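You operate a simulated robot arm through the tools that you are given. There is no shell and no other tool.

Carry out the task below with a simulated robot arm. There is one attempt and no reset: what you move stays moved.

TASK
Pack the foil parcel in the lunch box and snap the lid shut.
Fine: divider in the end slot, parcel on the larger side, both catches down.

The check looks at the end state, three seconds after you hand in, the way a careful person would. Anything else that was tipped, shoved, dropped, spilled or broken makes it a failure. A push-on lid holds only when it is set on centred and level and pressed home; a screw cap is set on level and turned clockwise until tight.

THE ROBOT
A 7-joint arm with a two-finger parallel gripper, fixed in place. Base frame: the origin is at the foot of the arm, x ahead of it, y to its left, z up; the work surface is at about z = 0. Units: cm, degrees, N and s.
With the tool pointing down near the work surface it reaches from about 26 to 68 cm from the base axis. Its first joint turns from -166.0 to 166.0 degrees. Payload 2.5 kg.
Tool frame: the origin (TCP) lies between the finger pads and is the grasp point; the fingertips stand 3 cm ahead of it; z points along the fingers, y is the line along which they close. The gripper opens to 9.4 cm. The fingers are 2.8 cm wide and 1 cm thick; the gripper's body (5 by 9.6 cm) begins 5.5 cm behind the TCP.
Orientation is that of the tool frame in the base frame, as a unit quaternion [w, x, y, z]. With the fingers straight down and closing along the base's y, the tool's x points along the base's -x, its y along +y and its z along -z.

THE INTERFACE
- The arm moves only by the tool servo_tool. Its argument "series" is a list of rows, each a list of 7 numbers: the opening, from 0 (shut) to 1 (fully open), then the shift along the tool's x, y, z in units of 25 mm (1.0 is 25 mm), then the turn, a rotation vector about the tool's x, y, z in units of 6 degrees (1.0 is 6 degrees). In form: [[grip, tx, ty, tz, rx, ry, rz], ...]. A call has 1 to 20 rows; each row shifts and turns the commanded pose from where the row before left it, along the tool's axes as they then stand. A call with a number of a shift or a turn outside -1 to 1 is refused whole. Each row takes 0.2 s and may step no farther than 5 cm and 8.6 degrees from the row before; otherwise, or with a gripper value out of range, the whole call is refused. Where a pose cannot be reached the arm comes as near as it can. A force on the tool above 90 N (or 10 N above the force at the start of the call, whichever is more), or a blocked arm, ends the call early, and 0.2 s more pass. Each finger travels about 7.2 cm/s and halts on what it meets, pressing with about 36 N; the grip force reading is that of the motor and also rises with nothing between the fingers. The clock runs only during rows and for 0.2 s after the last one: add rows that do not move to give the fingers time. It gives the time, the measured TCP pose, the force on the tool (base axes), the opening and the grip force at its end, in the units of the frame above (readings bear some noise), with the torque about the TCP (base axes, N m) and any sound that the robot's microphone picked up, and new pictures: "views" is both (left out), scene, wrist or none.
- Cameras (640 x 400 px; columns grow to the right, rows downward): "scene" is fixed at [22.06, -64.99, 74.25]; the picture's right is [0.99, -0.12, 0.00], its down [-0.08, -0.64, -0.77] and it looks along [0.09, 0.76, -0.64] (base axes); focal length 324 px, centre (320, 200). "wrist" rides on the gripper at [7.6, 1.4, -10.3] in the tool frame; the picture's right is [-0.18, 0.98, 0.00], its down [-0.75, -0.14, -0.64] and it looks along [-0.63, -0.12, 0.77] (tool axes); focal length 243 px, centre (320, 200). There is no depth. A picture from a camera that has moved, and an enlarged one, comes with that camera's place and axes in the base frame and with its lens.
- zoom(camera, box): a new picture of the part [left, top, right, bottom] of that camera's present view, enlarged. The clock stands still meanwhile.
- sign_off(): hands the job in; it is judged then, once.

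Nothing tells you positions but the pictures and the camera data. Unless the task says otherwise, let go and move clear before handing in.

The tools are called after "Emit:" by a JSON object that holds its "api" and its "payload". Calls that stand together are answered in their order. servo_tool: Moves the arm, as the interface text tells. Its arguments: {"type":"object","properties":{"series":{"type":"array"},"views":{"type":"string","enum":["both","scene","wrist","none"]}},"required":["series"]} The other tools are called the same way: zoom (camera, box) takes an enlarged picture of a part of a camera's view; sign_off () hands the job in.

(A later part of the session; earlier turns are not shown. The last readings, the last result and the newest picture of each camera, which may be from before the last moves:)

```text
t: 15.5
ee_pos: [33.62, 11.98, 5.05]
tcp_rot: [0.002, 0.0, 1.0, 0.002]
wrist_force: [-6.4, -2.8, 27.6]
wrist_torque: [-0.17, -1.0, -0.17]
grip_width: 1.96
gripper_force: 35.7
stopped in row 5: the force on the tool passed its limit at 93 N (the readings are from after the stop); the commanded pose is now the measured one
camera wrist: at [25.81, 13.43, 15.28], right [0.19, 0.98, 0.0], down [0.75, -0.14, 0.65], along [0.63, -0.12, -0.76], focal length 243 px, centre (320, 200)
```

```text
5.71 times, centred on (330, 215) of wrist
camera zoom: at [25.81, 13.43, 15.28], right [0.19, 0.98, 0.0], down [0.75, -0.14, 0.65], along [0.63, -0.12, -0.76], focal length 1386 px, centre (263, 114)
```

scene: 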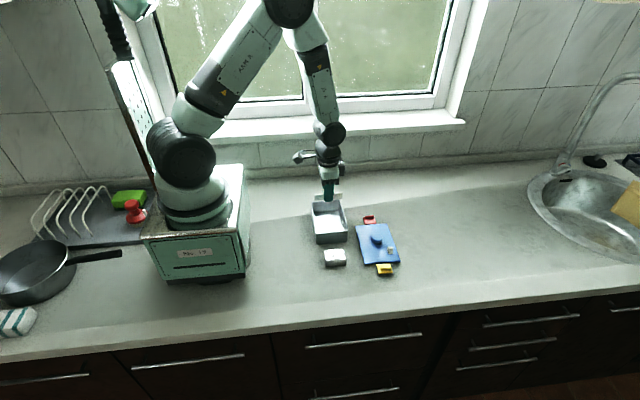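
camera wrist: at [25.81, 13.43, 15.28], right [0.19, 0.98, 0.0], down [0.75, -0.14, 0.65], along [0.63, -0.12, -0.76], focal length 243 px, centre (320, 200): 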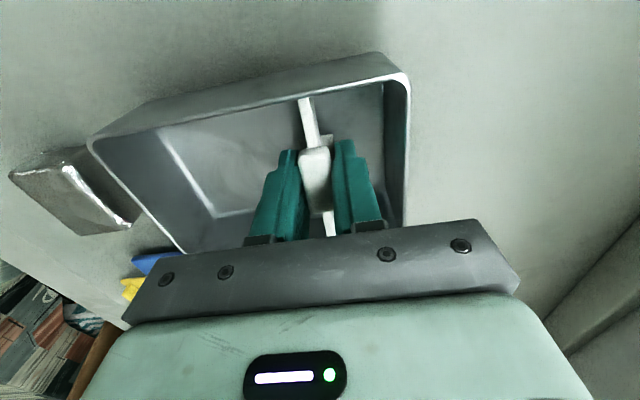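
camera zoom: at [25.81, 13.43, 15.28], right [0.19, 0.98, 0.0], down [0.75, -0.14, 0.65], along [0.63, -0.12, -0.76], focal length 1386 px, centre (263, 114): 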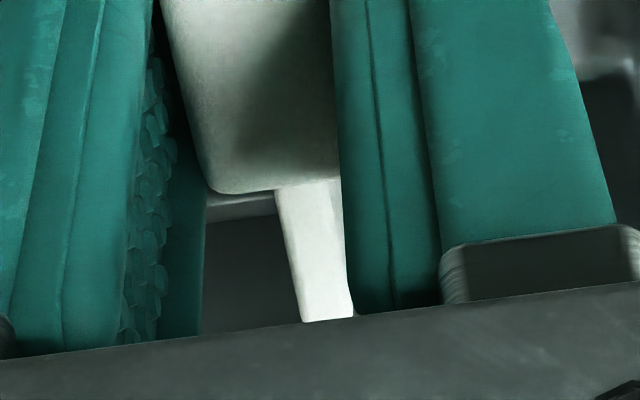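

The right end looks caught on the edge of the wide rib, so it needs roughly 0.1–0.15 cm more +y. I'll lift it out of the slot, level it by tilting the tool 6°, and look again.

Emit:
{"api": "servo_tool", "payload": {"series": [[0.1, 0, 0, -0.2, 0, 0, 0], [0.1, 0, 0, -0.3, 0, 0, 0], [0.1, 0, 0, 0, 0, 0.5, 0], [0.1, 0, 0, 0, 0, 0.5, 0], [0.1, 0, 0, 0, 0, 0, 0], [0.1, 0, 0, 0, 0, 0, 0]], "views": "wrist"}}

Emit:
{"api": "zoom", "payload": {"camera": "scene", "box": [308, 190, 352, 234]}}

Emit:
{"api": "zoom", "payload": {"camera": "scene", "box": [325, 198, 350, 222]}}

Emit:
{"api": "zoom", "payload": {"camera": "wrist", "box": [240, 50, 400, 180]}}

```text
t: 16.9
ee_pos: [33.48, 12.0, 6.26]
tcp_rot: [-0.051, 0.0, 0.999, 0.001]
wrist_force: [1.2, -0.6, 0.1]
wrist_torque: [0.0, 0.0, 0.01]
grip_width: 1.93
gripper_force: 36.1
camera wrist: at [26.9, 13.42, 17.22], right [0.18, 0.98, -0.02], down [0.81, -0.14, 0.56], along [0.55, -0.12, -0.83], focal length 243 px, centre (320, 200)
```

wrist: 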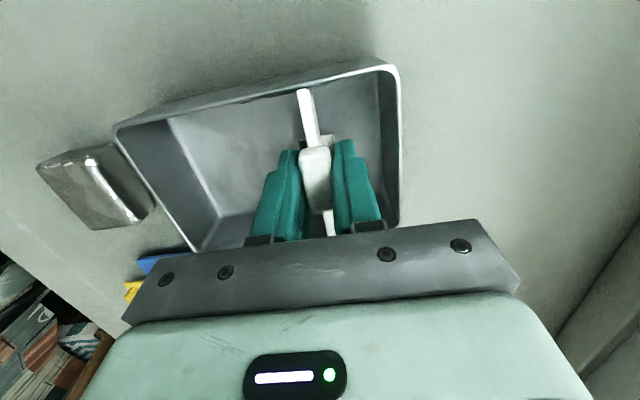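

```text
9.09 times, centred on (330, 212) of scene
camera zoom: at [22.06, -64.99, 74.25], right [0.99, -0.12, 0.0], down [-0.08, -0.64, -0.77], along [0.09, 0.76, -0.64], focal length 2947 px, centre (229, 91)
```

zoom: 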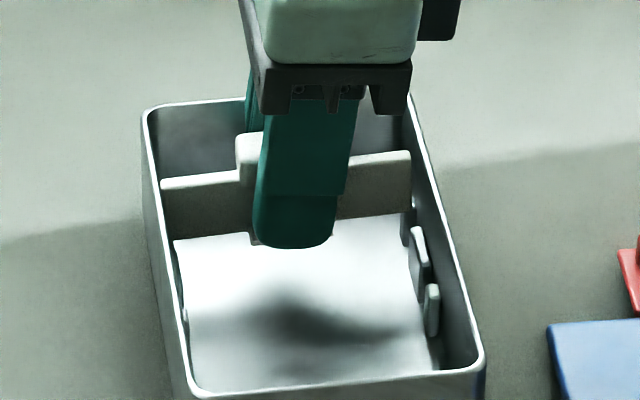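

```text
16.00 times, centred on (338, 210) of scene
camera zoom: at [22.06, -64.99, 74.25], right [0.99, -0.12, 0.0], down [-0.08, -0.64, -0.77], along [0.09, 0.76, -0.64], focal length 5187 px, centre (40, 40)
```

zoom: 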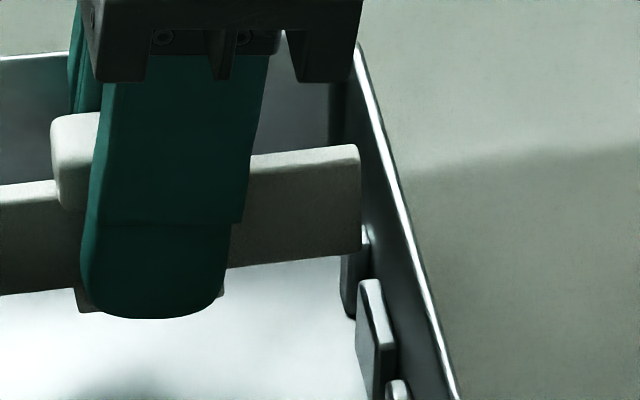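

```text
3.08 times, centred on (320, 115) of wrist
camera zoom: at [26.9, 13.42, 17.22], right [0.18, 0.98, -0.02], down [0.81, -0.14, 0.56], along [0.55, -0.12, -0.83], focal length 746 px, centre (320, 462)
```

zoom: 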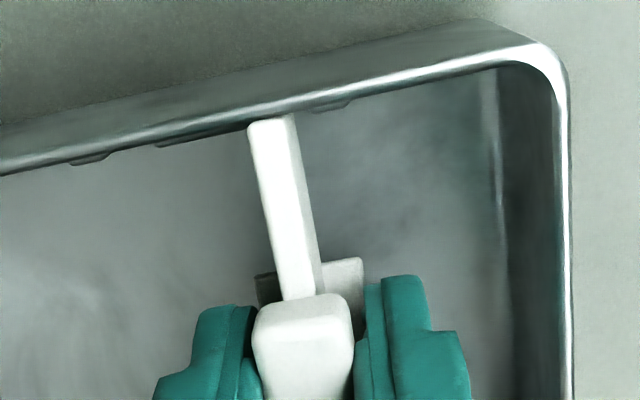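

The divider is nearly level again and just above the ribs, though the box was nudged about 0.2 cm toward the base. I'll shift +x 0.2 and +y 0.15, lower slightly and re-check.

Emit:
{"api": "servo_tool", "payload": {"series": [[0.1, -0.08, 0.06, 0, 0, 0.2, 0], [0.1, 0, 0, 0.12, 0, 0, 0], [0.1, 0, 0, 0, 0, 0, 0], [0.1, 0, 0, 0, 0, 0, 0]], "views": "wrist"}}

Emit:
{"api": "zoom", "payload": {"camera": "scene", "box": [308, 190, 352, 234]}}

Emit:
{"api": "zoom", "payload": {"camera": "scene", "box": [325, 198, 350, 222]}}

Emit:
{"api": "zoom", "payload": {"camera": "wrist", "box": [240, 50, 400, 180]}}

```text
t: 17.9
ee_pos: [33.72, 12.13, 5.89]
tcp_rot: [-0.061, 0.0, 0.998, 0.001]
wrist_force: [-0.1, -0.3, -0.6]
wrist_torque: [0.0, 0.0, -0.04]
grip_width: 1.94
gripper_force: 36.2
camera wrist: at [27.29, 13.6, 17.02], right [0.18, 0.98, -0.02], down [0.83, -0.14, 0.55], along [0.53, -0.12, -0.84], focal length 243 px, centre (320, 200)
```

wrist: 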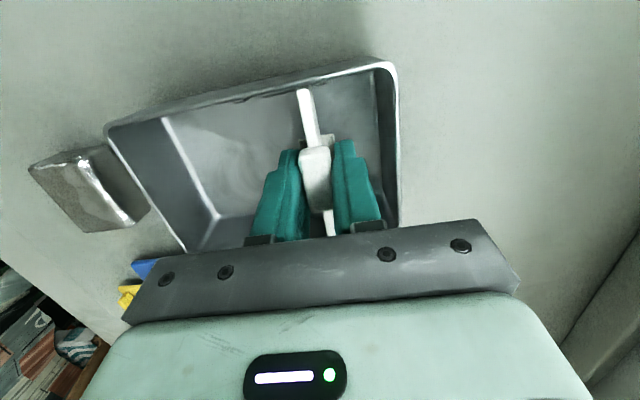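

```text
9.09 times, centred on (330, 212) of scene
camera zoom: at [22.06, -64.99, 74.25], right [0.99, -0.12, 0.0], down [-0.08, -0.64, -0.77], along [0.09, 0.76, -0.64], focal length 2947 px, centre (229, 91)
```

zoom: 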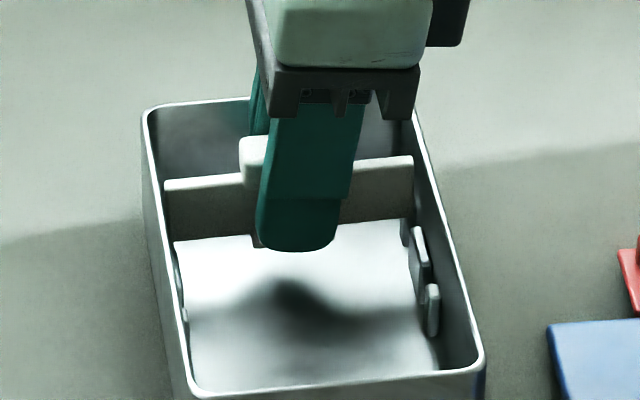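

```text
16.00 times, centred on (338, 210) of scene
camera zoom: at [22.06, -64.99, 74.25], right [0.99, -0.12, 0.0], down [-0.08, -0.64, -0.77], along [0.09, 0.76, -0.64], focal length 5187 px, centre (40, 40)
```

zoom: 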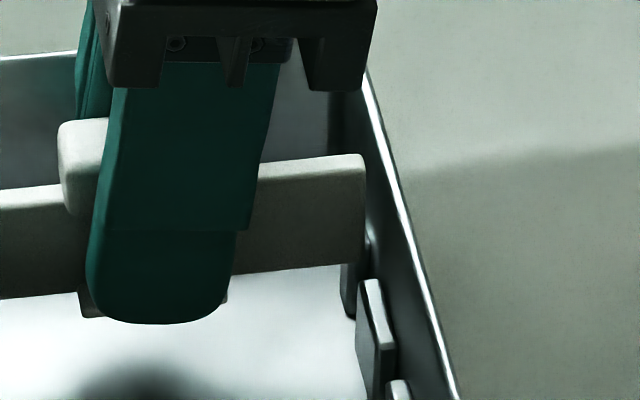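

```text
3.08 times, centred on (320, 115) of wrist
camera zoom: at [27.29, 13.6, 17.02], right [0.18, 0.98, -0.02], down [0.83, -0.14, 0.55], along [0.53, -0.12, -0.84], focal length 746 px, centre (320, 462)
```

zoom: 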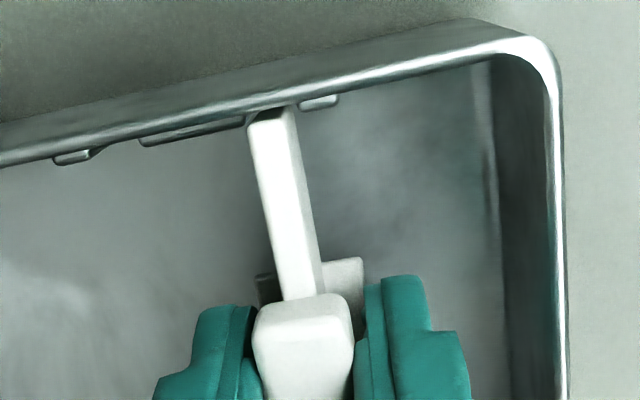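

The left end is now centred on its slot and the divider is level. I'll check the far end's position more closely.

Emit:
{"api": "zoom", "payload": {"camera": "wrist", "box": [300, 180, 360, 250]}}

Emit:
{"api": "zoom", "payload": {"camera": "scene", "box": [330, 205, 346, 215]}}

Emit:
{"api": "zoom", "payload": {"camera": "wrist", "box": [230, 60, 330, 120]}}

```text
5.71 times, centred on (330, 215) of wrist
camera zoom: at [27.29, 13.6, 17.02], right [0.18, 0.98, -0.02], down [0.83, -0.14, 0.55], along [0.53, -0.12, -0.84], focal length 1386 px, centre (263, 114)
```

zoom: 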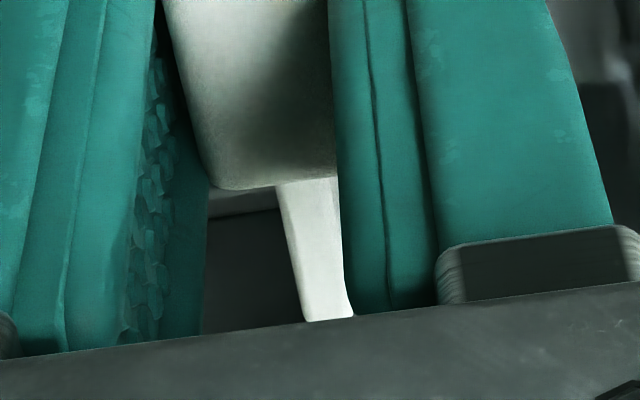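

```text
16.00 times, centred on (338, 210) of scene
camera zoom: at [22.06, -64.99, 74.25], right [0.99, -0.12, 0.0], down [-0.08, -0.64, -0.77], along [0.09, 0.76, -0.64], focal length 5187 px, centre (32, 40)
```

zoom: 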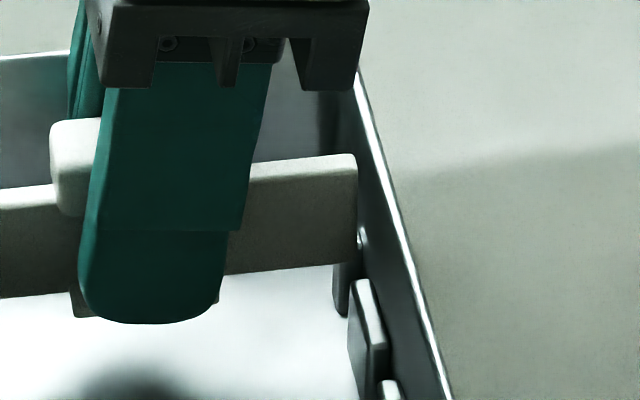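

```text
6.40 times, centred on (280, 90) of wrist
camera zoom: at [27.29, 13.6, 17.02], right [0.18, 0.98, -0.02], down [0.83, -0.14, 0.55], along [0.53, -0.12, -0.84], focal length 1553 px, centre (576, 904)
```

zoom: 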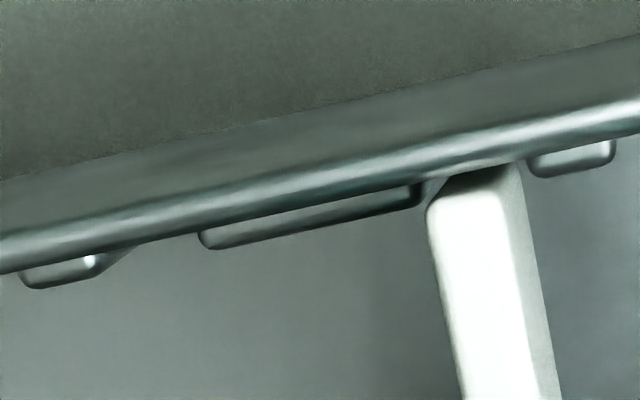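

Both ends look aligned with the end slot now. I'll make a tiny correction and lower in small steps, checking the force each time.

Emit:
{"api": "servo_tool", "payload": {"series": [[0.1, 0, 0.02, 0, 0, 0, -0.08], [0.1, -0.015, 0, 0.12, 0, 0, 0], [0.1, -0.015, 0, 0.12, 0, 0, 0], [0.1, 0, 0, 0, 0, 0, 0]], "views": "none"}}

Emit:
{"api": "zoom", "payload": {"camera": "scene", "box": [308, 190, 352, 234]}}

Emit:
{"api": "zoom", "payload": {"camera": "scene", "box": [325, 198, 350, 222]}}

```text
t: 18.9
ee_pos: [33.74, 12.24, 5.31]
tcp_rot: [-0.061, -0.004, 0.998, 0.002]
wrist_force: [0.1, 0.2, -0.3]
wrist_torque: [-0.04, 0.0, 0.01]
grip_width: 1.91
gripper_force: 36.1
```

```text
9.09 times, centred on (330, 212) of scene
camera zoom: at [22.06, -64.99, 74.25], right [0.99, -0.12, 0.0], down [-0.08, -0.64, -0.77], along [0.09, 0.76, -0.64], focal length 2947 px, centre (229, 91)
```

zoom: 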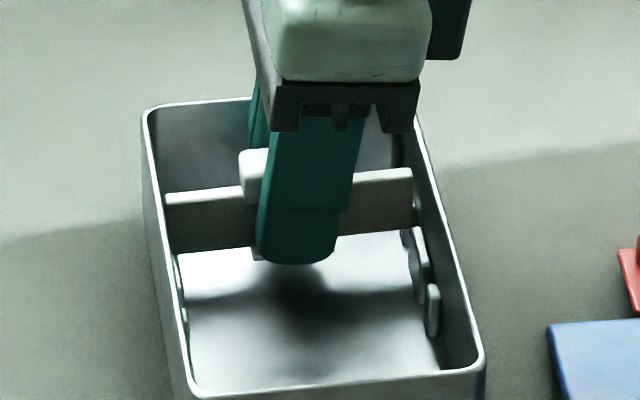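

```text
16.00 times, centred on (338, 210) of scene
camera zoom: at [22.06, -64.99, 74.25], right [0.99, -0.12, 0.0], down [-0.08, -0.64, -0.77], along [0.09, 0.76, -0.64], focal length 5187 px, centre (40, 40)
```

zoom: 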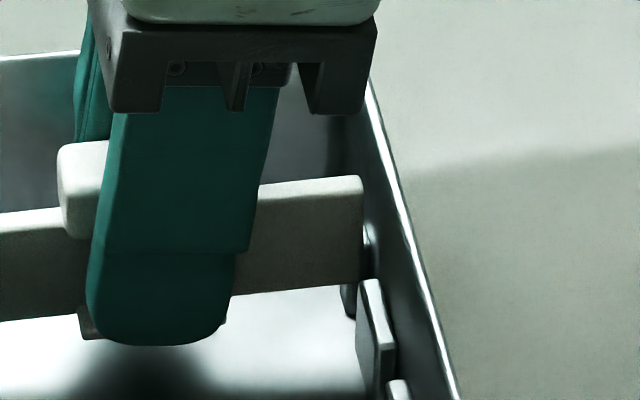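

There's no contact force and the plate's lower edge is now below the rib tops. I'll keep lowering.

Emit:
{"api": "servo_tool", "payload": {"series": [[0.1, -0.01, 0, 0.08, 0, 0, 0], [0.1, -0.01, 0, 0.08, 0, 0, 0], [0.1, -0.01, 0, 0.08, 0, 0, 0], [0.1, 0, 0, 0, 0, 0, 0]], "views": "none"}}

Emit:
{"api": "zoom", "payload": {"camera": "scene", "box": [308, 190, 352, 234]}}

Emit:
{"api": "zoom", "payload": {"camera": "scene", "box": [325, 198, 350, 222]}}

```text
t: 19.9
ee_pos: [33.76, 12.14, 4.66]
tcp_rot: [-0.06, -0.005, 0.998, 0.001]
wrist_force: [0.0, -0.5, -0.2]
wrist_torque: [0.0, 0.01, 0.01]
grip_width: 1.92
gripper_force: 35.8
```

```text
9.09 times, centred on (330, 212) of scene
camera zoom: at [22.06, -64.99, 74.25], right [0.99, -0.12, 0.0], down [-0.08, -0.64, -0.77], along [0.09, 0.76, -0.64], focal length 2947 px, centre (229, 91)
```

zoom: 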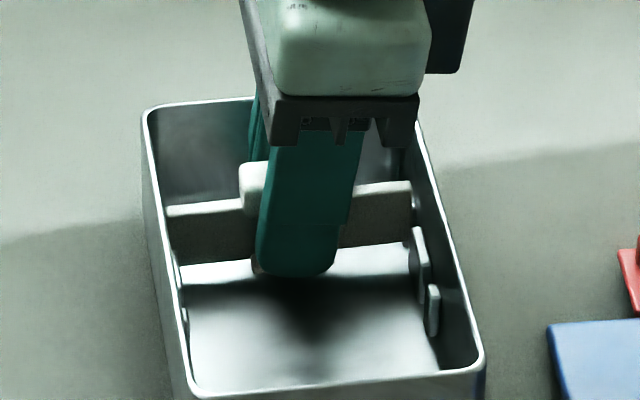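

```text
16.00 times, centred on (338, 210) of scene
camera zoom: at [22.06, -64.99, 74.25], right [0.99, -0.12, 0.0], down [-0.08, -0.64, -0.77], along [0.09, 0.76, -0.64], focal length 5187 px, centre (40, 40)
```

zoom: 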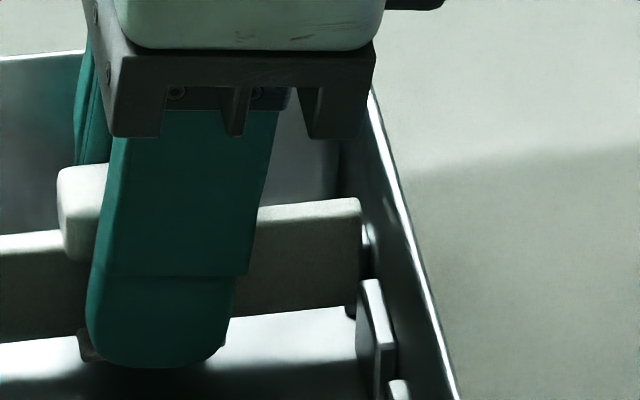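

The plate is now between the ribs at both ends with no force. I'll continue down to the floor.

Emit:
{"api": "servo_tool", "payload": {"series": [[0.1, -0.01, 0, 0.08, 0, 0, 0], [0.1, -0.01, 0, 0.08, 0, 0, 0], [0.1, -0.01, 0, 0.08, 0, 0, 0], [0.1, -0.01, 0, 0.08, 0, 0, 0], [0.1, 0, 0, 0, 0, 0, 0]], "views": "none"}}

Emit:
{"api": "zoom", "payload": {"camera": "scene", "box": [308, 190, 352, 234]}}

Emit:
{"api": "zoom", "payload": {"camera": "scene", "box": [325, 198, 350, 222]}}

```text
t: 21.1
ee_pos: [33.69, 12.28, 3.88]
tcp_rot: [-0.061, -0.005, 0.998, 0.002]
wrist_force: [-0.9, -0.2, 17.3]
wrist_torque: [0.0, 0.8, 0.04]
grip_width: 1.92
gripper_force: 36.1
```

```text
9.09 times, centred on (330, 212) of scene
camera zoom: at [22.06, -64.99, 74.25], right [0.99, -0.12, 0.0], down [-0.08, -0.64, -0.77], along [0.09, 0.76, -0.64], focal length 2947 px, centre (229, 91)
```

zoom: 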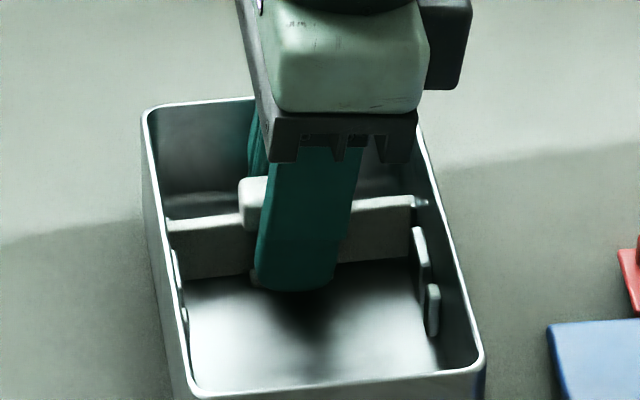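

```text
16.00 times, centred on (338, 210) of scene
camera zoom: at [22.06, -64.99, 74.25], right [0.99, -0.12, 0.0], down [-0.08, -0.64, -0.77], along [0.09, 0.76, -0.64], focal length 5187 px, centre (40, 40)
```

zoom: 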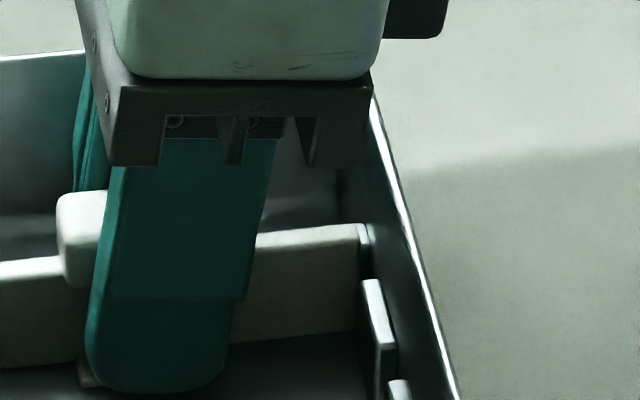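

It has reached the floor, with the left end touching first. I'll open the fingers and see how it settles.

Emit:
{"api": "servo_tool", "payload": {"series": [[0.38, 0, 0, 0, 0, 0, 0], [0.38, 0, 0, 0, 0, 0, 0], [0.38, 0, 0, 0, 0, 0, 0]], "views": "wrist"}}

Emit:
{"api": "zoom", "payload": {"camera": "scene", "box": [308, 190, 352, 234]}}

Emit:
{"api": "zoom", "payload": {"camera": "wrist", "box": [240, 50, 400, 180]}}

```text
t: 21.9
ee_pos: [33.73, 12.19, 3.95]
tcp_rot: [-0.061, -0.005, 0.998, 0.001]
wrist_force: [1.0, 0.9, 0.1]
wrist_torque: [0.0, 0.03, 0.02]
grip_width: 3.57
gripper_force: 0.1
camera wrist: at [27.24, 13.56, 15.02], right [0.17, 0.98, -0.02], down [0.83, -0.14, 0.54], along [0.53, -0.11, -0.84], focal length 243 px, centre (320, 200)
```

wrist: 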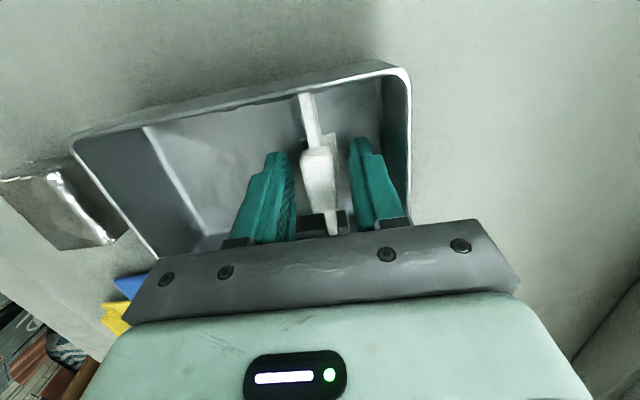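

```text
9.09 times, centred on (330, 212) of scene
camera zoom: at [22.06, -64.99, 74.25], right [0.99, -0.12, 0.0], down [-0.08, -0.64, -0.77], along [0.09, 0.76, -0.64], focal length 2947 px, centre (229, 91)
```

zoom: 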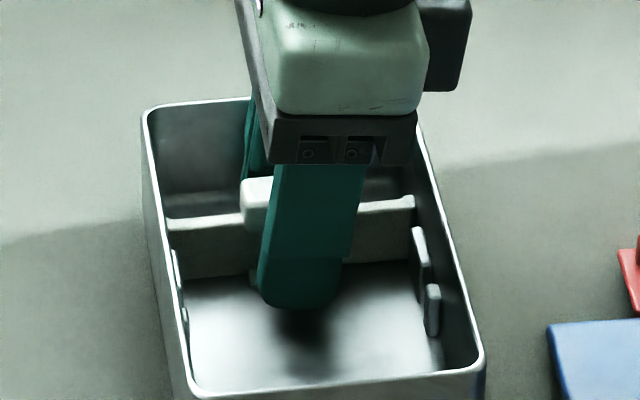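

```text
3.08 times, centred on (320, 115) of wrist
camera zoom: at [27.24, 13.56, 15.02], right [0.17, 0.98, -0.02], down [0.83, -0.14, 0.54], along [0.53, -0.11, -0.84], focal length 746 px, centre (320, 462)
```

zoom: 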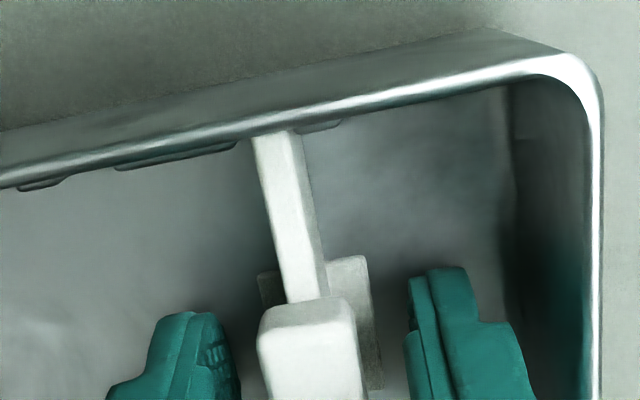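

The divider is released and seated. I'll lift straight up, remove the tool tilt and look into the box.

Emit:
{"api": "servo_tool", "payload": {"series": [[0.38, 0.049, 0, -0.4, 0, 0, 0], [0.38, 0.098, 0, -0.8, 0, 0, 0], [0.38, 0.117, 0, -0.953, 0, 0, 0], [0.38, 0.117, 0, -0.953, 0, 0, 0], [0.38, 0.117, 0, -0.953, 0, 0, 0], [0.38, 0.117, 0, -0.953, 0, 0, 0], [0.38, 0, 0, 0, 0, -0.6, 0.08], [0.38, 0, -0.4, -0.6, 0, -0.58, 0], [0.38, 0, -0.4, -0.6, 0, 0, 0], [0.38, 0, -0.4, -0.2, 0, 0, 0], [0.38, 0, 0, 0, 0, 0, 0]], "views": "wrist"}}

Emit:
{"api": "zoom", "payload": {"camera": "scene", "box": [308, 190, 352, 234]}}

Emit:
{"api": "zoom", "payload": {"camera": "wrist", "box": [200, 0, 440, 150]}}

```text
t: 24.3
ee_pos: [33.67, 9.12, 20.06]
tcp_rot: [0.0, 0.0, 1.0, 0.001]
wrist_force: [0.4, 0.6, -0.9]
wrist_torque: [0.02, 0.0, 0.03]
grip_width: 3.57
gripper_force: 0.1
camera wrist: at [25.99, 10.57, 30.25], right [0.18, 0.98, 0.0], down [0.75, -0.14, 0.64], along [0.63, -0.12, -0.77], focal length 243 px, centre (320, 200)
```

wrist: 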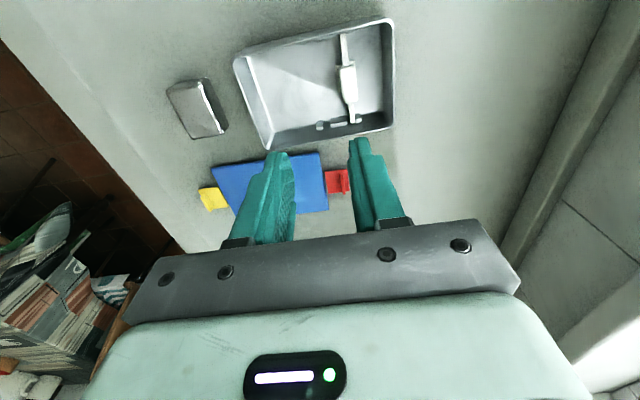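

```text
9.09 times, centred on (330, 212) of scene
camera zoom: at [22.06, -64.99, 74.25], right [0.99, -0.12, 0.0], down [-0.08, -0.64, -0.77], along [0.09, 0.76, -0.64], focal length 2947 px, centre (229, 91)
```

zoom: 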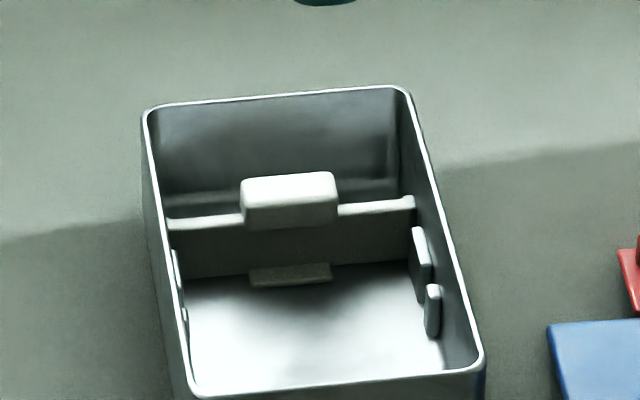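

```text
2.67 times, centred on (320, 75) of wrist
camera zoom: at [25.99, 10.57, 30.25], right [0.18, 0.98, 0.0], down [0.75, -0.14, 0.64], along [0.63, -0.12, -0.77], focal length 647 px, centre (320, 533)
```

zoom: 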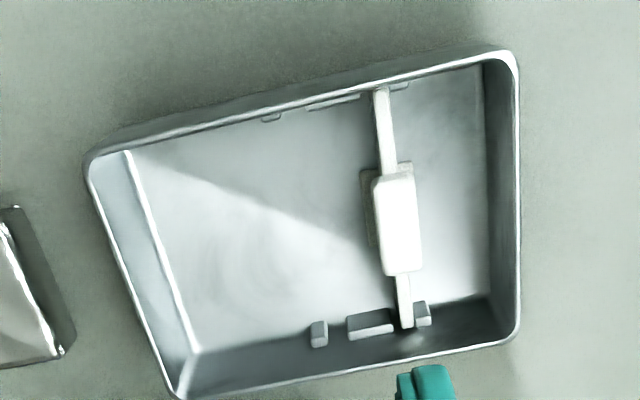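

The divider is properly seated in the end slot, so the large compartment is on the near side. Next I'll hover above the foil parcel.

Emit:
{"api": "servo_tool", "payload": {"series": [[0.65, 0.01, -0.5, 0, 0, 0, 0], [0.65, 0.01, -0.85, 0.2, 0, 0, 0], [0.65, 0.01, -0.85, 0.2, 0, 0, 0], [0.65, 0.01, -0.85, 0.3, 0, 0, 0], [0.65, 0.01, -0.85, 0.3, 0, 0, 0], [0.65, 0.01, -0.85, 0.3, 0, 0, 0], [0.65, 0.01, -0.85, 0.3, 0, 0, 0], [0.65, 0, 0, 0, 0, 0, 0], [0.65, 0, 0, 0, 0, 0, 0]], "views": "wrist"}}

Emit:
{"api": "zoom", "payload": {"camera": "wrist", "box": [230, 30, 430, 160]}}

Emit:
{"api": "zoom", "payload": {"camera": "scene", "box": [300, 215, 370, 275]}}

```text
t: 26.3
ee_pos: [33.62, -4.8, 16.04]
tcp_rot: [0.001, 0.0, 1.0, 0.001]
wrist_force: [0.3, -0.2, -0.4]
wrist_torque: [0.04, -0.01, -0.03]
grip_width: 6.12
gripper_force: 0.0
camera wrist: at [25.9, -3.4, 26.18], right [0.18, 0.98, 0.0], down [0.75, -0.14, 0.64], along [0.63, -0.12, -0.77], focal length 243 px, centre (320, 200)
```

wrist: 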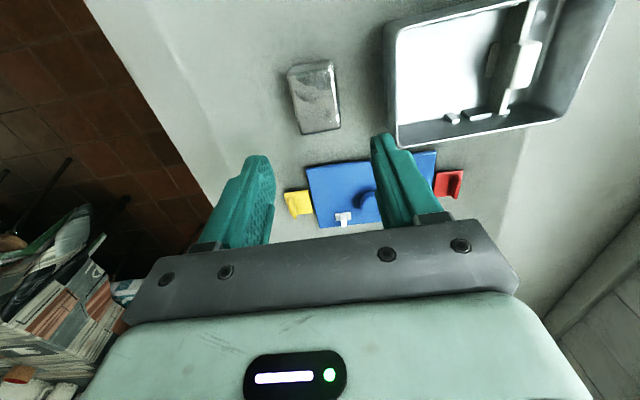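

```text
3.08 times, centred on (330, 95) of wrist
camera zoom: at [25.9, -3.4, 26.18], right [0.18, 0.98, 0.0], down [0.75, -0.14, 0.64], along [0.63, -0.12, -0.77], focal length 746 px, centre (289, 523)
```

zoom: 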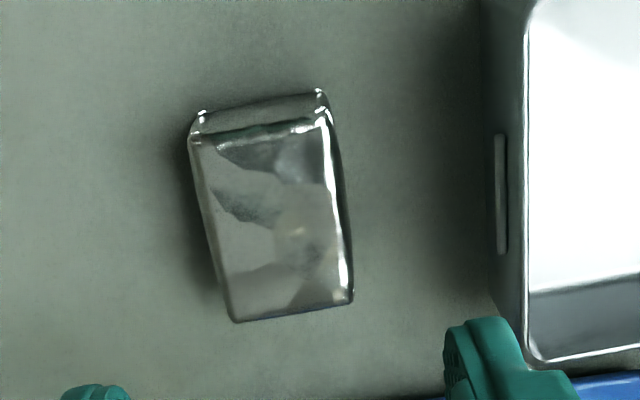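

```text
6.67 times, centred on (335, 245) of scene
camera zoom: at [22.06, -64.99, 74.25], right [0.99, -0.12, 0.0], down [-0.08, -0.64, -0.77], along [0.09, 0.76, -0.64], focal length 2161 px, centre (220, -100)
```

zoom: 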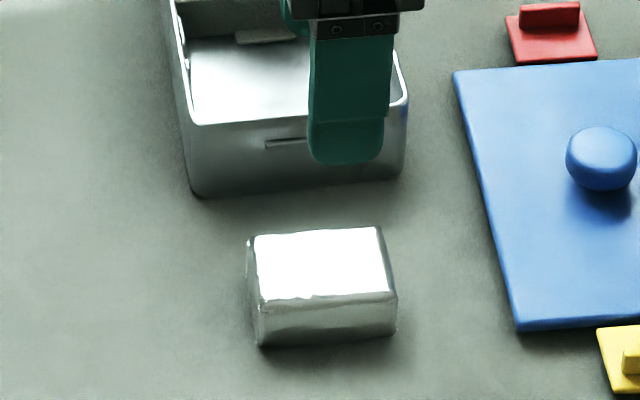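

The parcel's centre is about (33.45, -5.2) and it's square to the axes. I'll descend around it and grip it across its short side.

Emit:
{"api": "servo_tool", "payload": {"series": [[0.65, 0.08, -0.148, 0.5, 0, 0, 0], [0.65, 0, 0, 0.9, 0, 0, 0], [0.65, 0, 0, 0.9, 0, 0, 0], [0.65, 0, 0, 0.9, 0, 0, 0], [0.65, 0, 0, 0.9, 0, 0, 0], [0.65, 0, 0, 0.6, 0, 0, 0], [0.65, 0, 0, 0.3, 0, 0, 0], [0.65, 0, 0, 0, 0, 0, 0]], "views": "wrist"}}

Emit:
{"api": "zoom", "payload": {"camera": "scene", "box": [300, 215, 370, 275]}}

```text
t: 28.1
ee_pos: [33.5, -5.15, 3.46]
tcp_rot: [0.001, 0.0, 1.0, 0.002]
wrist_force: [-0.4, -0.6, 0.1]
wrist_torque: [0.01, -0.06, 0.0]
grip_width: 6.12
gripper_force: 0.0
camera wrist: at [25.75, -3.72, 13.68], right [0.18, 0.98, 0.0], down [0.75, -0.14, 0.64], along [0.63, -0.12, -0.77], focal length 243 px, centre (320, 200)
```

wrist: 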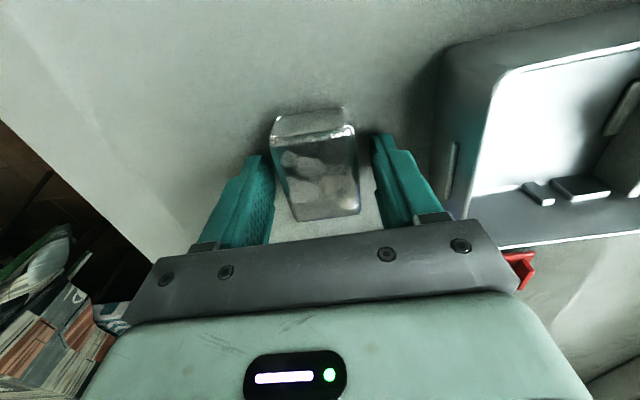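

```text
6.67 times, centred on (335, 245) of scene
camera zoom: at [22.06, -64.99, 74.25], right [0.99, -0.12, 0.0], down [-0.08, -0.64, -0.77], along [0.09, 0.76, -0.64], focal length 2161 px, centre (220, -100)
```

zoom: 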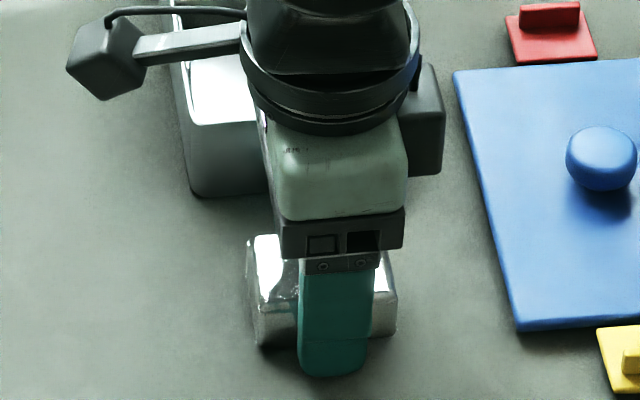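

The fingers are on both sides of the parcel. I'll close and lift it a little.

Emit:
{"api": "servo_tool", "payload": {"series": [[0.35, 0, 0, 0, 0, 0, 0], [0.35, 0, 0, 0, 0, 0, 0], [0.35, 0, 0, 0, 0, 0, 0], [0.35, 0, 0, -0.3, 0, 0, 0], [0.35, 0, 0, -0.7, 0, 0, 0], [0.35, 0, 0, -0.9, 0, 0, 0], [0.35, 0, 0, -0.9, 0, 0, 0], [0.35, 0, 0, -0.8, 0, 0, 0], [0.35, 0, 0, 0, 0, 0, 0]], "views": "both"}}

Emit:
{"api": "zoom", "payload": {"camera": "scene", "box": [300, 205, 370, 265]}}

```text
t: 30.1
ee_pos: [33.44, -5.2, 12.53]
tcp_rot: [0.0, 0.0, 1.0, 0.001]
wrist_force: [0.0, 0.1, -0.9]
wrist_torque: [0.0, -0.01, 0.01]
grip_width: 4.53
gripper_force: 35.7
camera wrist: at [25.7, -3.75, 22.73], right [0.18, 0.98, 0.0], down [0.75, -0.14, 0.64], along [0.63, -0.12, -0.77], focal length 243 px, centre (320, 200)
```

scene: 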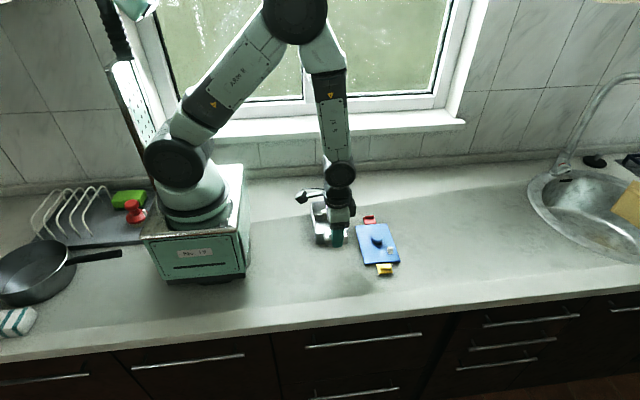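
wrist: 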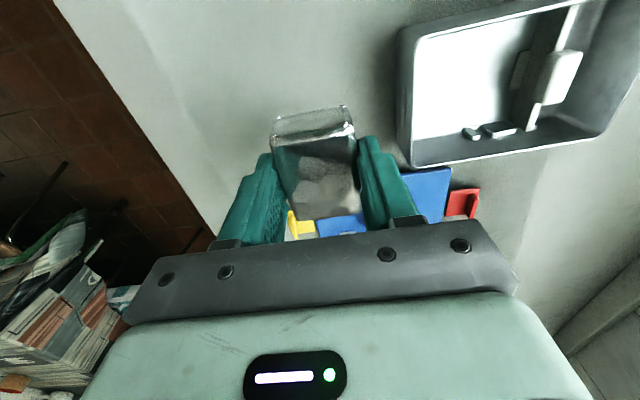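

```text
6.67 times, centred on (335, 235) of scene
camera zoom: at [22.06, -64.99, 74.25], right [0.99, -0.12, 0.0], down [-0.08, -0.64, -0.77], along [0.09, 0.76, -0.64], focal length 2161 px, centre (220, -33)
```

zoom: 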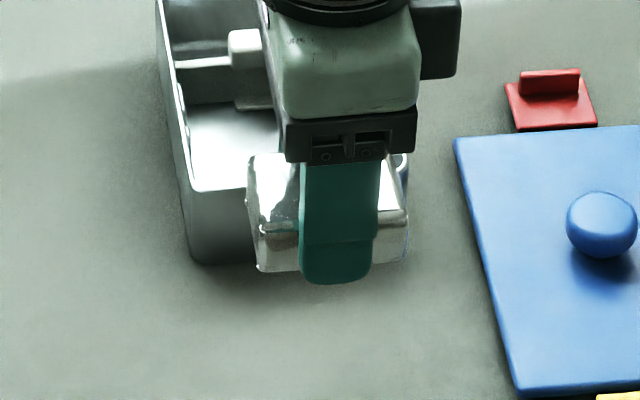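

The parcel is held firmly. I'll carry it over the middle of the large compartment and lower to just above the rim.

Emit:
{"api": "servo_tool", "payload": {"series": [[0.35, 0, 0.4, 0, 0, 0, 0], [0.35, 0, 0.85, 0, 0, 0, 0], [0.35, 0, 0.85, 0, 0, 0, 0], [0.35, 0, 0.85, 0, 0, 0, 0], [0.35, 0, 0.85, 0, 0, 0, 0], [0.35, 0, 0.84, 0, 0, 0, 0], [0.35, 0, 0, 0.5, 0, 0, 0], [0.35, 0, 0, 0.5, 0, 0, 0], [0.35, 0, 0, 0, 0, 0, 0]], "views": "wrist"}}

Emit:
{"api": "zoom", "payload": {"camera": "scene", "box": [300, 185, 360, 245]}}

Emit:
{"api": "zoom", "payload": {"camera": "wrist", "box": [180, 40, 420, 240]}}

```text
t: 32.1
ee_pos: [33.42, 6.31, 10.1]
tcp_rot: [0.001, 0.0, 1.0, 0.002]
wrist_force: [-0.3, -0.7, -1.5]
wrist_torque: [0.0, 0.03, -0.01]
grip_width: 4.5
gripper_force: 35.7
camera wrist: at [25.71, 7.84, 20.27], right [0.18, 0.98, 0.0], down [0.75, -0.14, 0.64], along [0.63, -0.12, -0.77], focal length 243 px, centre (320, 200)
```

wrist: 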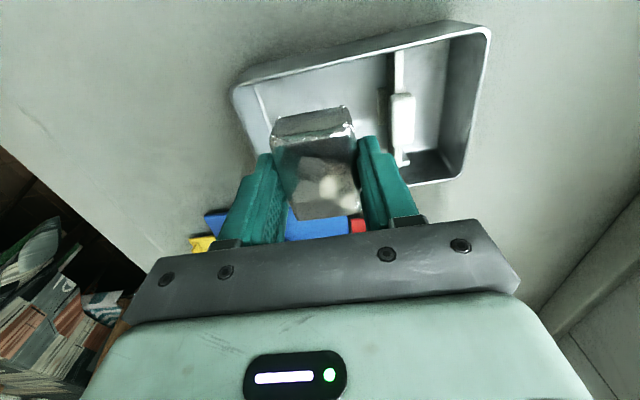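

```text
6.67 times, centred on (330, 215) of scene
camera zoom: at [22.06, -64.99, 74.25], right [0.99, -0.12, 0.0], down [-0.08, -0.64, -0.77], along [0.09, 0.76, -0.64], focal length 2161 px, centre (253, 100)
```

zoom: 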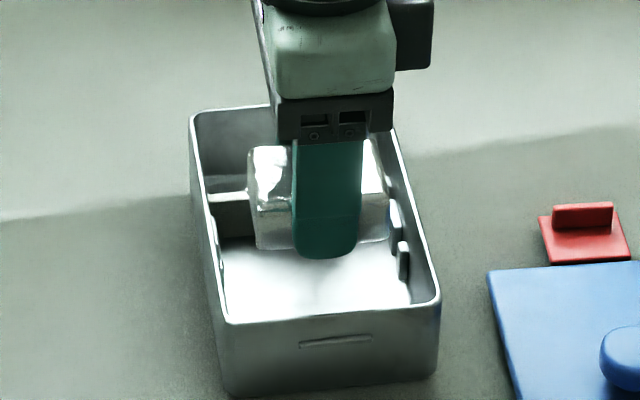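

```text
2.00 times, centred on (300, 140) of wrist
camera zoom: at [25.71, 7.84, 20.27], right [0.18, 0.98, 0.0], down [0.75, -0.14, 0.64], along [0.63, -0.12, -0.77], focal length 485 px, centre (360, 320)
```

zoom: 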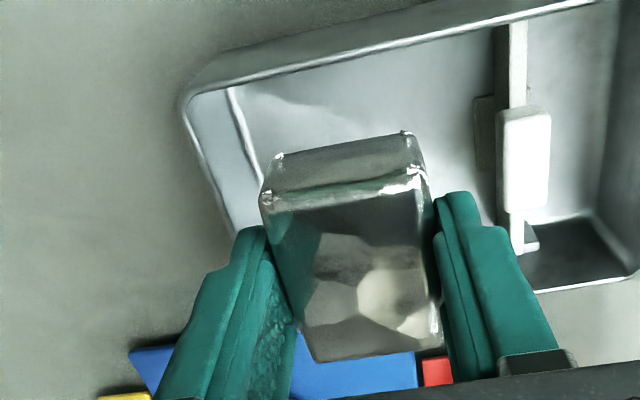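

It's clear of the walls and the divider. I'll lower it to the floor gently.

Emit:
{"api": "servo_tool", "payload": {"series": [[0.35, 0, 0, 0.5, 0, 0, 0], [0.35, 0, 0, 0.6, 0, 0, 0], [0.35, 0, 0, 0.6, 0, 0, 0], [0.35, 0, 0, 0.4, 0, 0, 0], [0.35, 0, 0, 0.2, 0, 0, 0], [0.35, 0, 0, 0.16, 0, 0, 0], [0.35, 0, 0, 0, 0, 0, 0]], "views": "wrist"}}

Emit:
{"api": "zoom", "payload": {"camera": "scene", "box": [300, 185, 360, 245]}}

```text
t: 33.7
ee_pos: [33.53, 6.35, 3.87]
tcp_rot: [0.001, 0.0, 1.0, 0.001]
wrist_force: [-2.6, -0.8, 14.7]
wrist_torque: [-0.31, 0.15, 0.0]
grip_width: 4.51
gripper_force: 35.6
camera wrist: at [25.74, 7.89, 14.12], right [0.18, 0.98, 0.0], down [0.75, -0.14, 0.64], along [0.63, -0.12, -0.77], focal length 243 px, centre (320, 200)
```

wrist: 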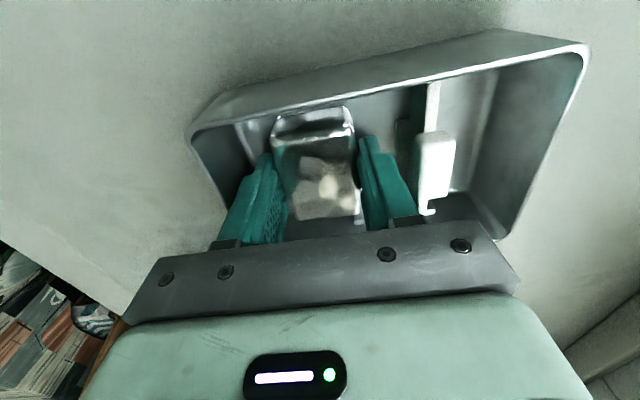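

```text
6.67 times, centred on (330, 215) of scene
camera zoom: at [22.06, -64.99, 74.25], right [0.99, -0.12, 0.0], down [-0.08, -0.64, -0.77], along [0.09, 0.76, -0.64], focal length 2161 px, centre (253, 100)
```

zoom: 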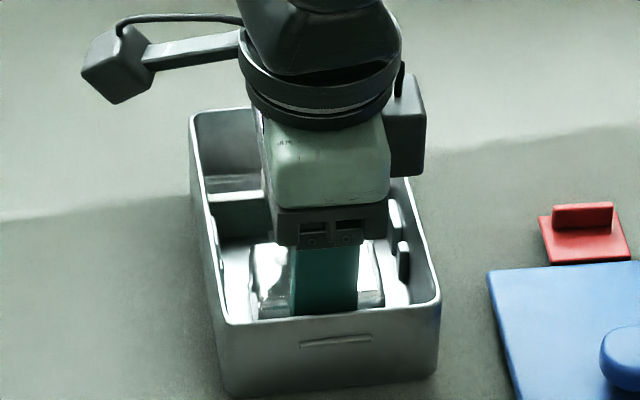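

The parcel rests on the floor of the box (about 15 N of contact). I'll release it and lift straight up.

Emit:
{"api": "servo_tool", "payload": {"series": [[0.57, 0, 0, 0, 0, 0, 0], [0.57, 0, 0, 0, 0, 0, 0], [0.57, 0, 0, 0, 0, 0, 0], [0.57, 0, 0, -0.5, 0, 0, 0], [0.57, 0, 0, -0.9, 0, 0, 0], [0.57, 0, 0, -0.9, 0, 0, 0], [0.57, 0, 0, -0.9, 0, 0, 0], [0.57, 0, 0.2, -0.9, 0, 0, 0], [0.57, 0, 0.3, -0.9, 0, 0, 0], [0.57, 0, 0.3, -0.9, 0, 0, 0], [0.57, 0, 0.2, -0.5, 0, 0, 0], [0.57, 0, 0, 0, 0, 0, 0]], "views": "wrist"}}

Emit:
{"api": "zoom", "payload": {"camera": "wrist", "box": [200, 0, 440, 150]}}

Emit:
{"api": "zoom", "payload": {"camera": "scene", "box": [300, 185, 360, 245]}}

```text
t: 36.3
ee_pos: [33.38, 8.93, 19.89]
tcp_rot: [0.002, 0.0, 1.0, 0.001]
wrist_force: [-0.3, 0.3, -0.6]
wrist_torque: [0.03, 0.0, -0.04]
grip_width: 5.38
gripper_force: 0.0
camera wrist: at [25.63, 10.32, 30.1], right [0.18, 0.98, 0.0], down [0.75, -0.14, 0.64], along [0.63, -0.12, -0.77], focal length 243 px, centre (320, 200)
```

wrist: 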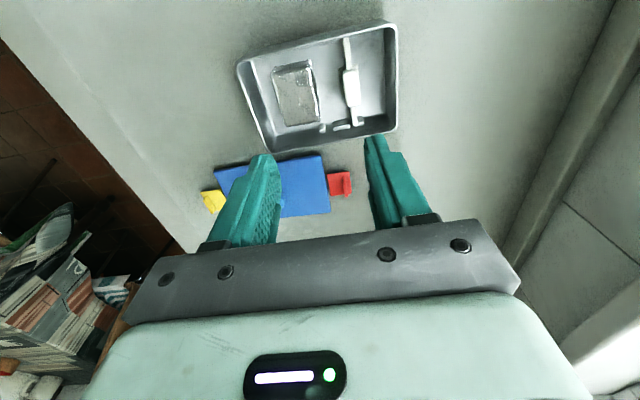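

```text
2.67 times, centred on (320, 75) of wrist
camera zoom: at [25.63, 10.32, 30.1], right [0.18, 0.98, 0.0], down [0.75, -0.14, 0.64], along [0.63, -0.12, -0.77], focal length 647 px, centre (320, 533)
```

zoom: 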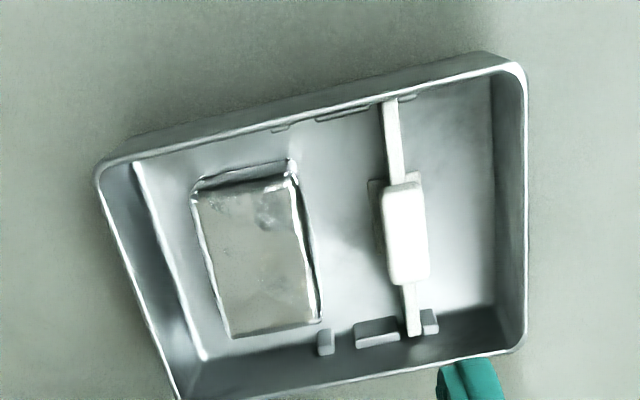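

```text
6.67 times, centred on (330, 215) of scene
camera zoom: at [22.06, -64.99, 74.25], right [0.99, -0.12, 0.0], down [-0.08, -0.64, -0.77], along [0.09, 0.76, -0.64], focal length 2161 px, centre (253, 100)
```

zoom: 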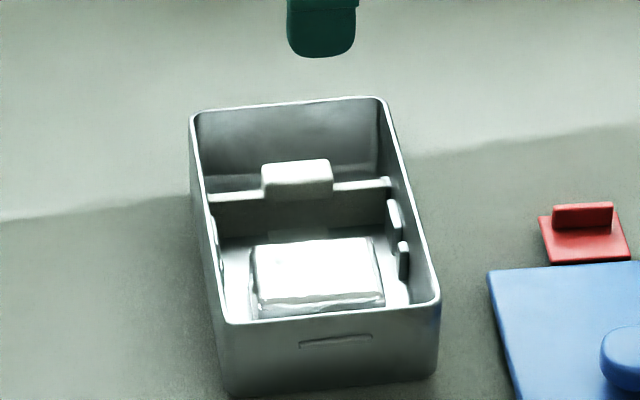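

The parcel sits in the large compartment with the divider behind it, everything below the rim. Now I'll look at the lid from above.

Emit:
{"api": "servo_tool", "payload": {"series": [[0.57, -0.5, -0.35, 0, 0, 0, 0], [0.57, -0.82, -0.55, 0, 0, 0, 0], [0.57, -0.82, -0.55, 0, 0, 0, 0], [0.57, -0.82, -0.55, 0, 0, 0, 0], [0.57, -0.82, -0.55, 0, 0, 0, 0], [0.57, -0.82, -0.55, 0, 0, 0, 0], [0.57, -0.82, -0.55, 0, 0, 0, 0], [0.57, 0, 0, 0, 0, 0, 0], [0.57, 0, 0, 0, 0, 0, 0]], "views": "wrist"}}

Emit:
{"api": "zoom", "payload": {"camera": "wrist", "box": [190, 10, 450, 170]}}

Emit:
{"api": "zoom", "payload": {"camera": "wrist", "box": [280, 60, 380, 130]}}

```text
t: 38.3
ee_pos: [47.0, -0.33, 19.93]
tcp_rot: [0.001, 0.001, 1.0, 0.002]
wrist_force: [-0.4, -0.9, -0.1]
wrist_torque: [-0.03, -0.02, 0.0]
grip_width: 5.32
gripper_force: 0.0
camera wrist: at [39.29, 1.1, 30.12], right [0.18, 0.98, 0.0], down [0.75, -0.14, 0.64], along [0.63, -0.12, -0.77], focal length 243 px, centre (320, 200)
```

wrist: 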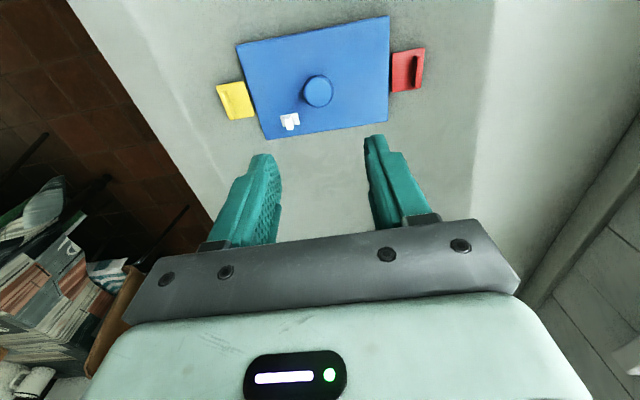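

```text
2.46 times, centred on (320, 90) of wrist
camera zoom: at [39.29, 1.1, 30.12], right [0.18, 0.98, 0.0], down [0.75, -0.14, 0.64], along [0.63, -0.12, -0.77], focal length 597 px, centre (320, 471)
```

zoom: 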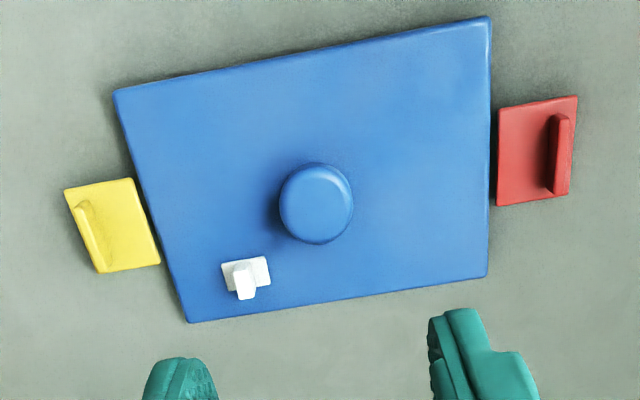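

```text
5.71 times, centred on (330, 95) of wrist
camera zoom: at [39.29, 1.1, 30.12], right [0.18, 0.98, 0.0], down [0.75, -0.14, 0.64], along [0.63, -0.12, -0.77], focal length 1386 px, centre (263, 800)
```

zoom: 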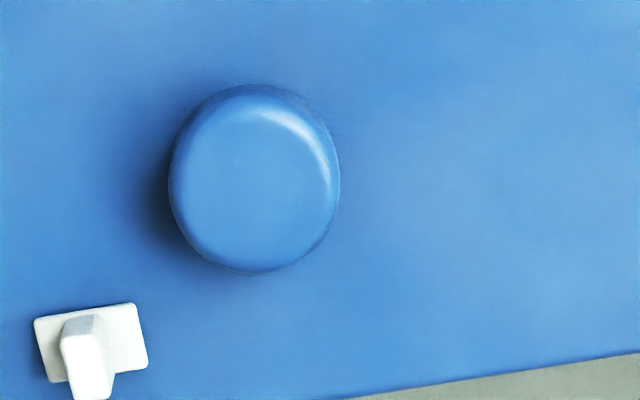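

The lid is about 10.5 × 15.6 cm, centred near (47.0, -0.6) with a yaw of about -1.2°, and its knob is at the centre. I'll check its thickness and the knob height from the scene camera.

Emit:
{"api": "zoom", "payload": {"camera": "scene", "box": [362, 250, 406, 278]}}

Emit:
{"api": "zoom", "payload": {"camera": "scene", "box": [355, 212, 390, 234]}}

Emit:
{"api": "zoom", "payload": {"camera": "scene", "box": [362, 228, 402, 258]}}

Emit:
{"api": "zoom", "payload": {"camera": "scene", "box": [308, 215, 352, 245]}}

```text
14.29 times, centred on (384, 264) of scene
camera zoom: at [22.06, -64.99, 74.25], right [0.99, -0.12, 0.0], down [-0.08, -0.64, -0.77], along [0.09, 0.76, -0.64], focal length 4631 px, centre (-594, -714)
```

zoom: 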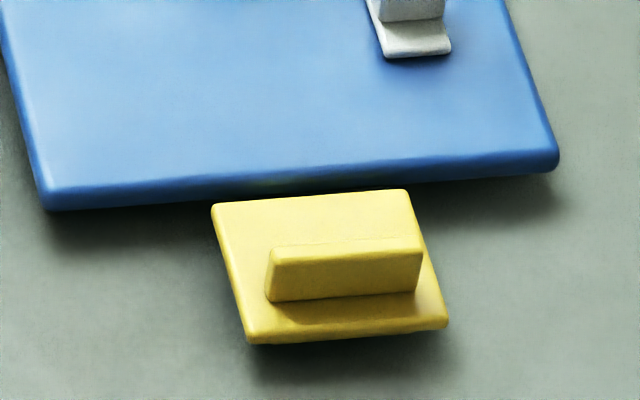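

```text
16.00 times, centred on (372, 223) of scene
camera zoom: at [22.06, -64.99, 74.25], right [0.99, -0.12, 0.0], down [-0.08, -0.64, -0.77], along [0.09, 0.76, -0.64], focal length 5187 px, centre (-520, -168)
```

zoom: 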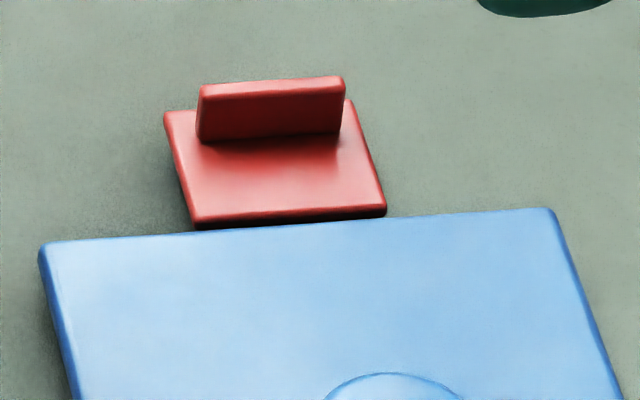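

```text
13.33 times, centred on (382, 243) of scene
camera zoom: at [22.06, -64.99, 74.25], right [0.99, -0.12, 0.0], down [-0.08, -0.64, -0.77], along [0.09, 0.76, -0.64], focal length 4322 px, centre (-507, -373)
```

zoom: 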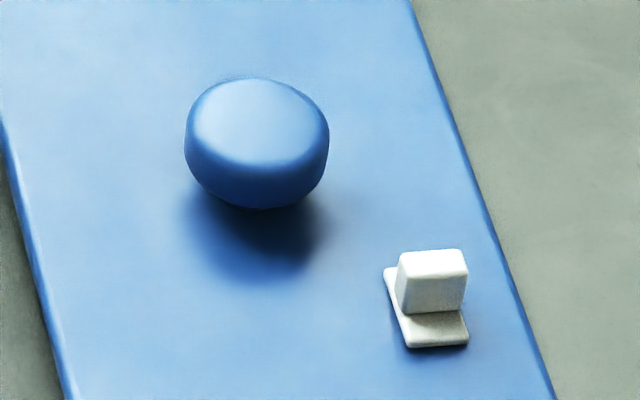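

```text
13.33 times, centred on (330, 230) of scene
camera zoom: at [22.06, -64.99, 74.25], right [0.99, -0.12, 0.0], down [-0.08, -0.64, -0.77], along [0.09, 0.76, -0.64], focal length 4322 px, centre (187, -200)
```

zoom: 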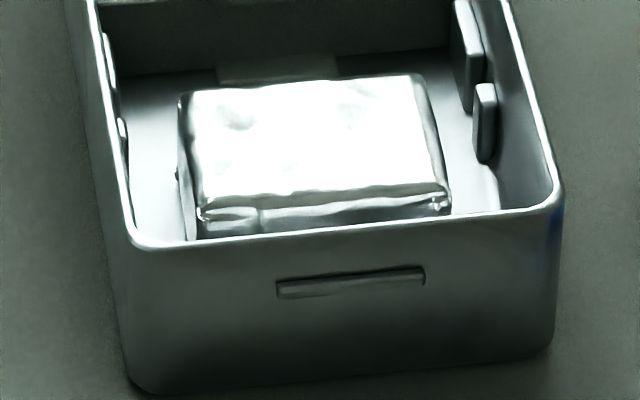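

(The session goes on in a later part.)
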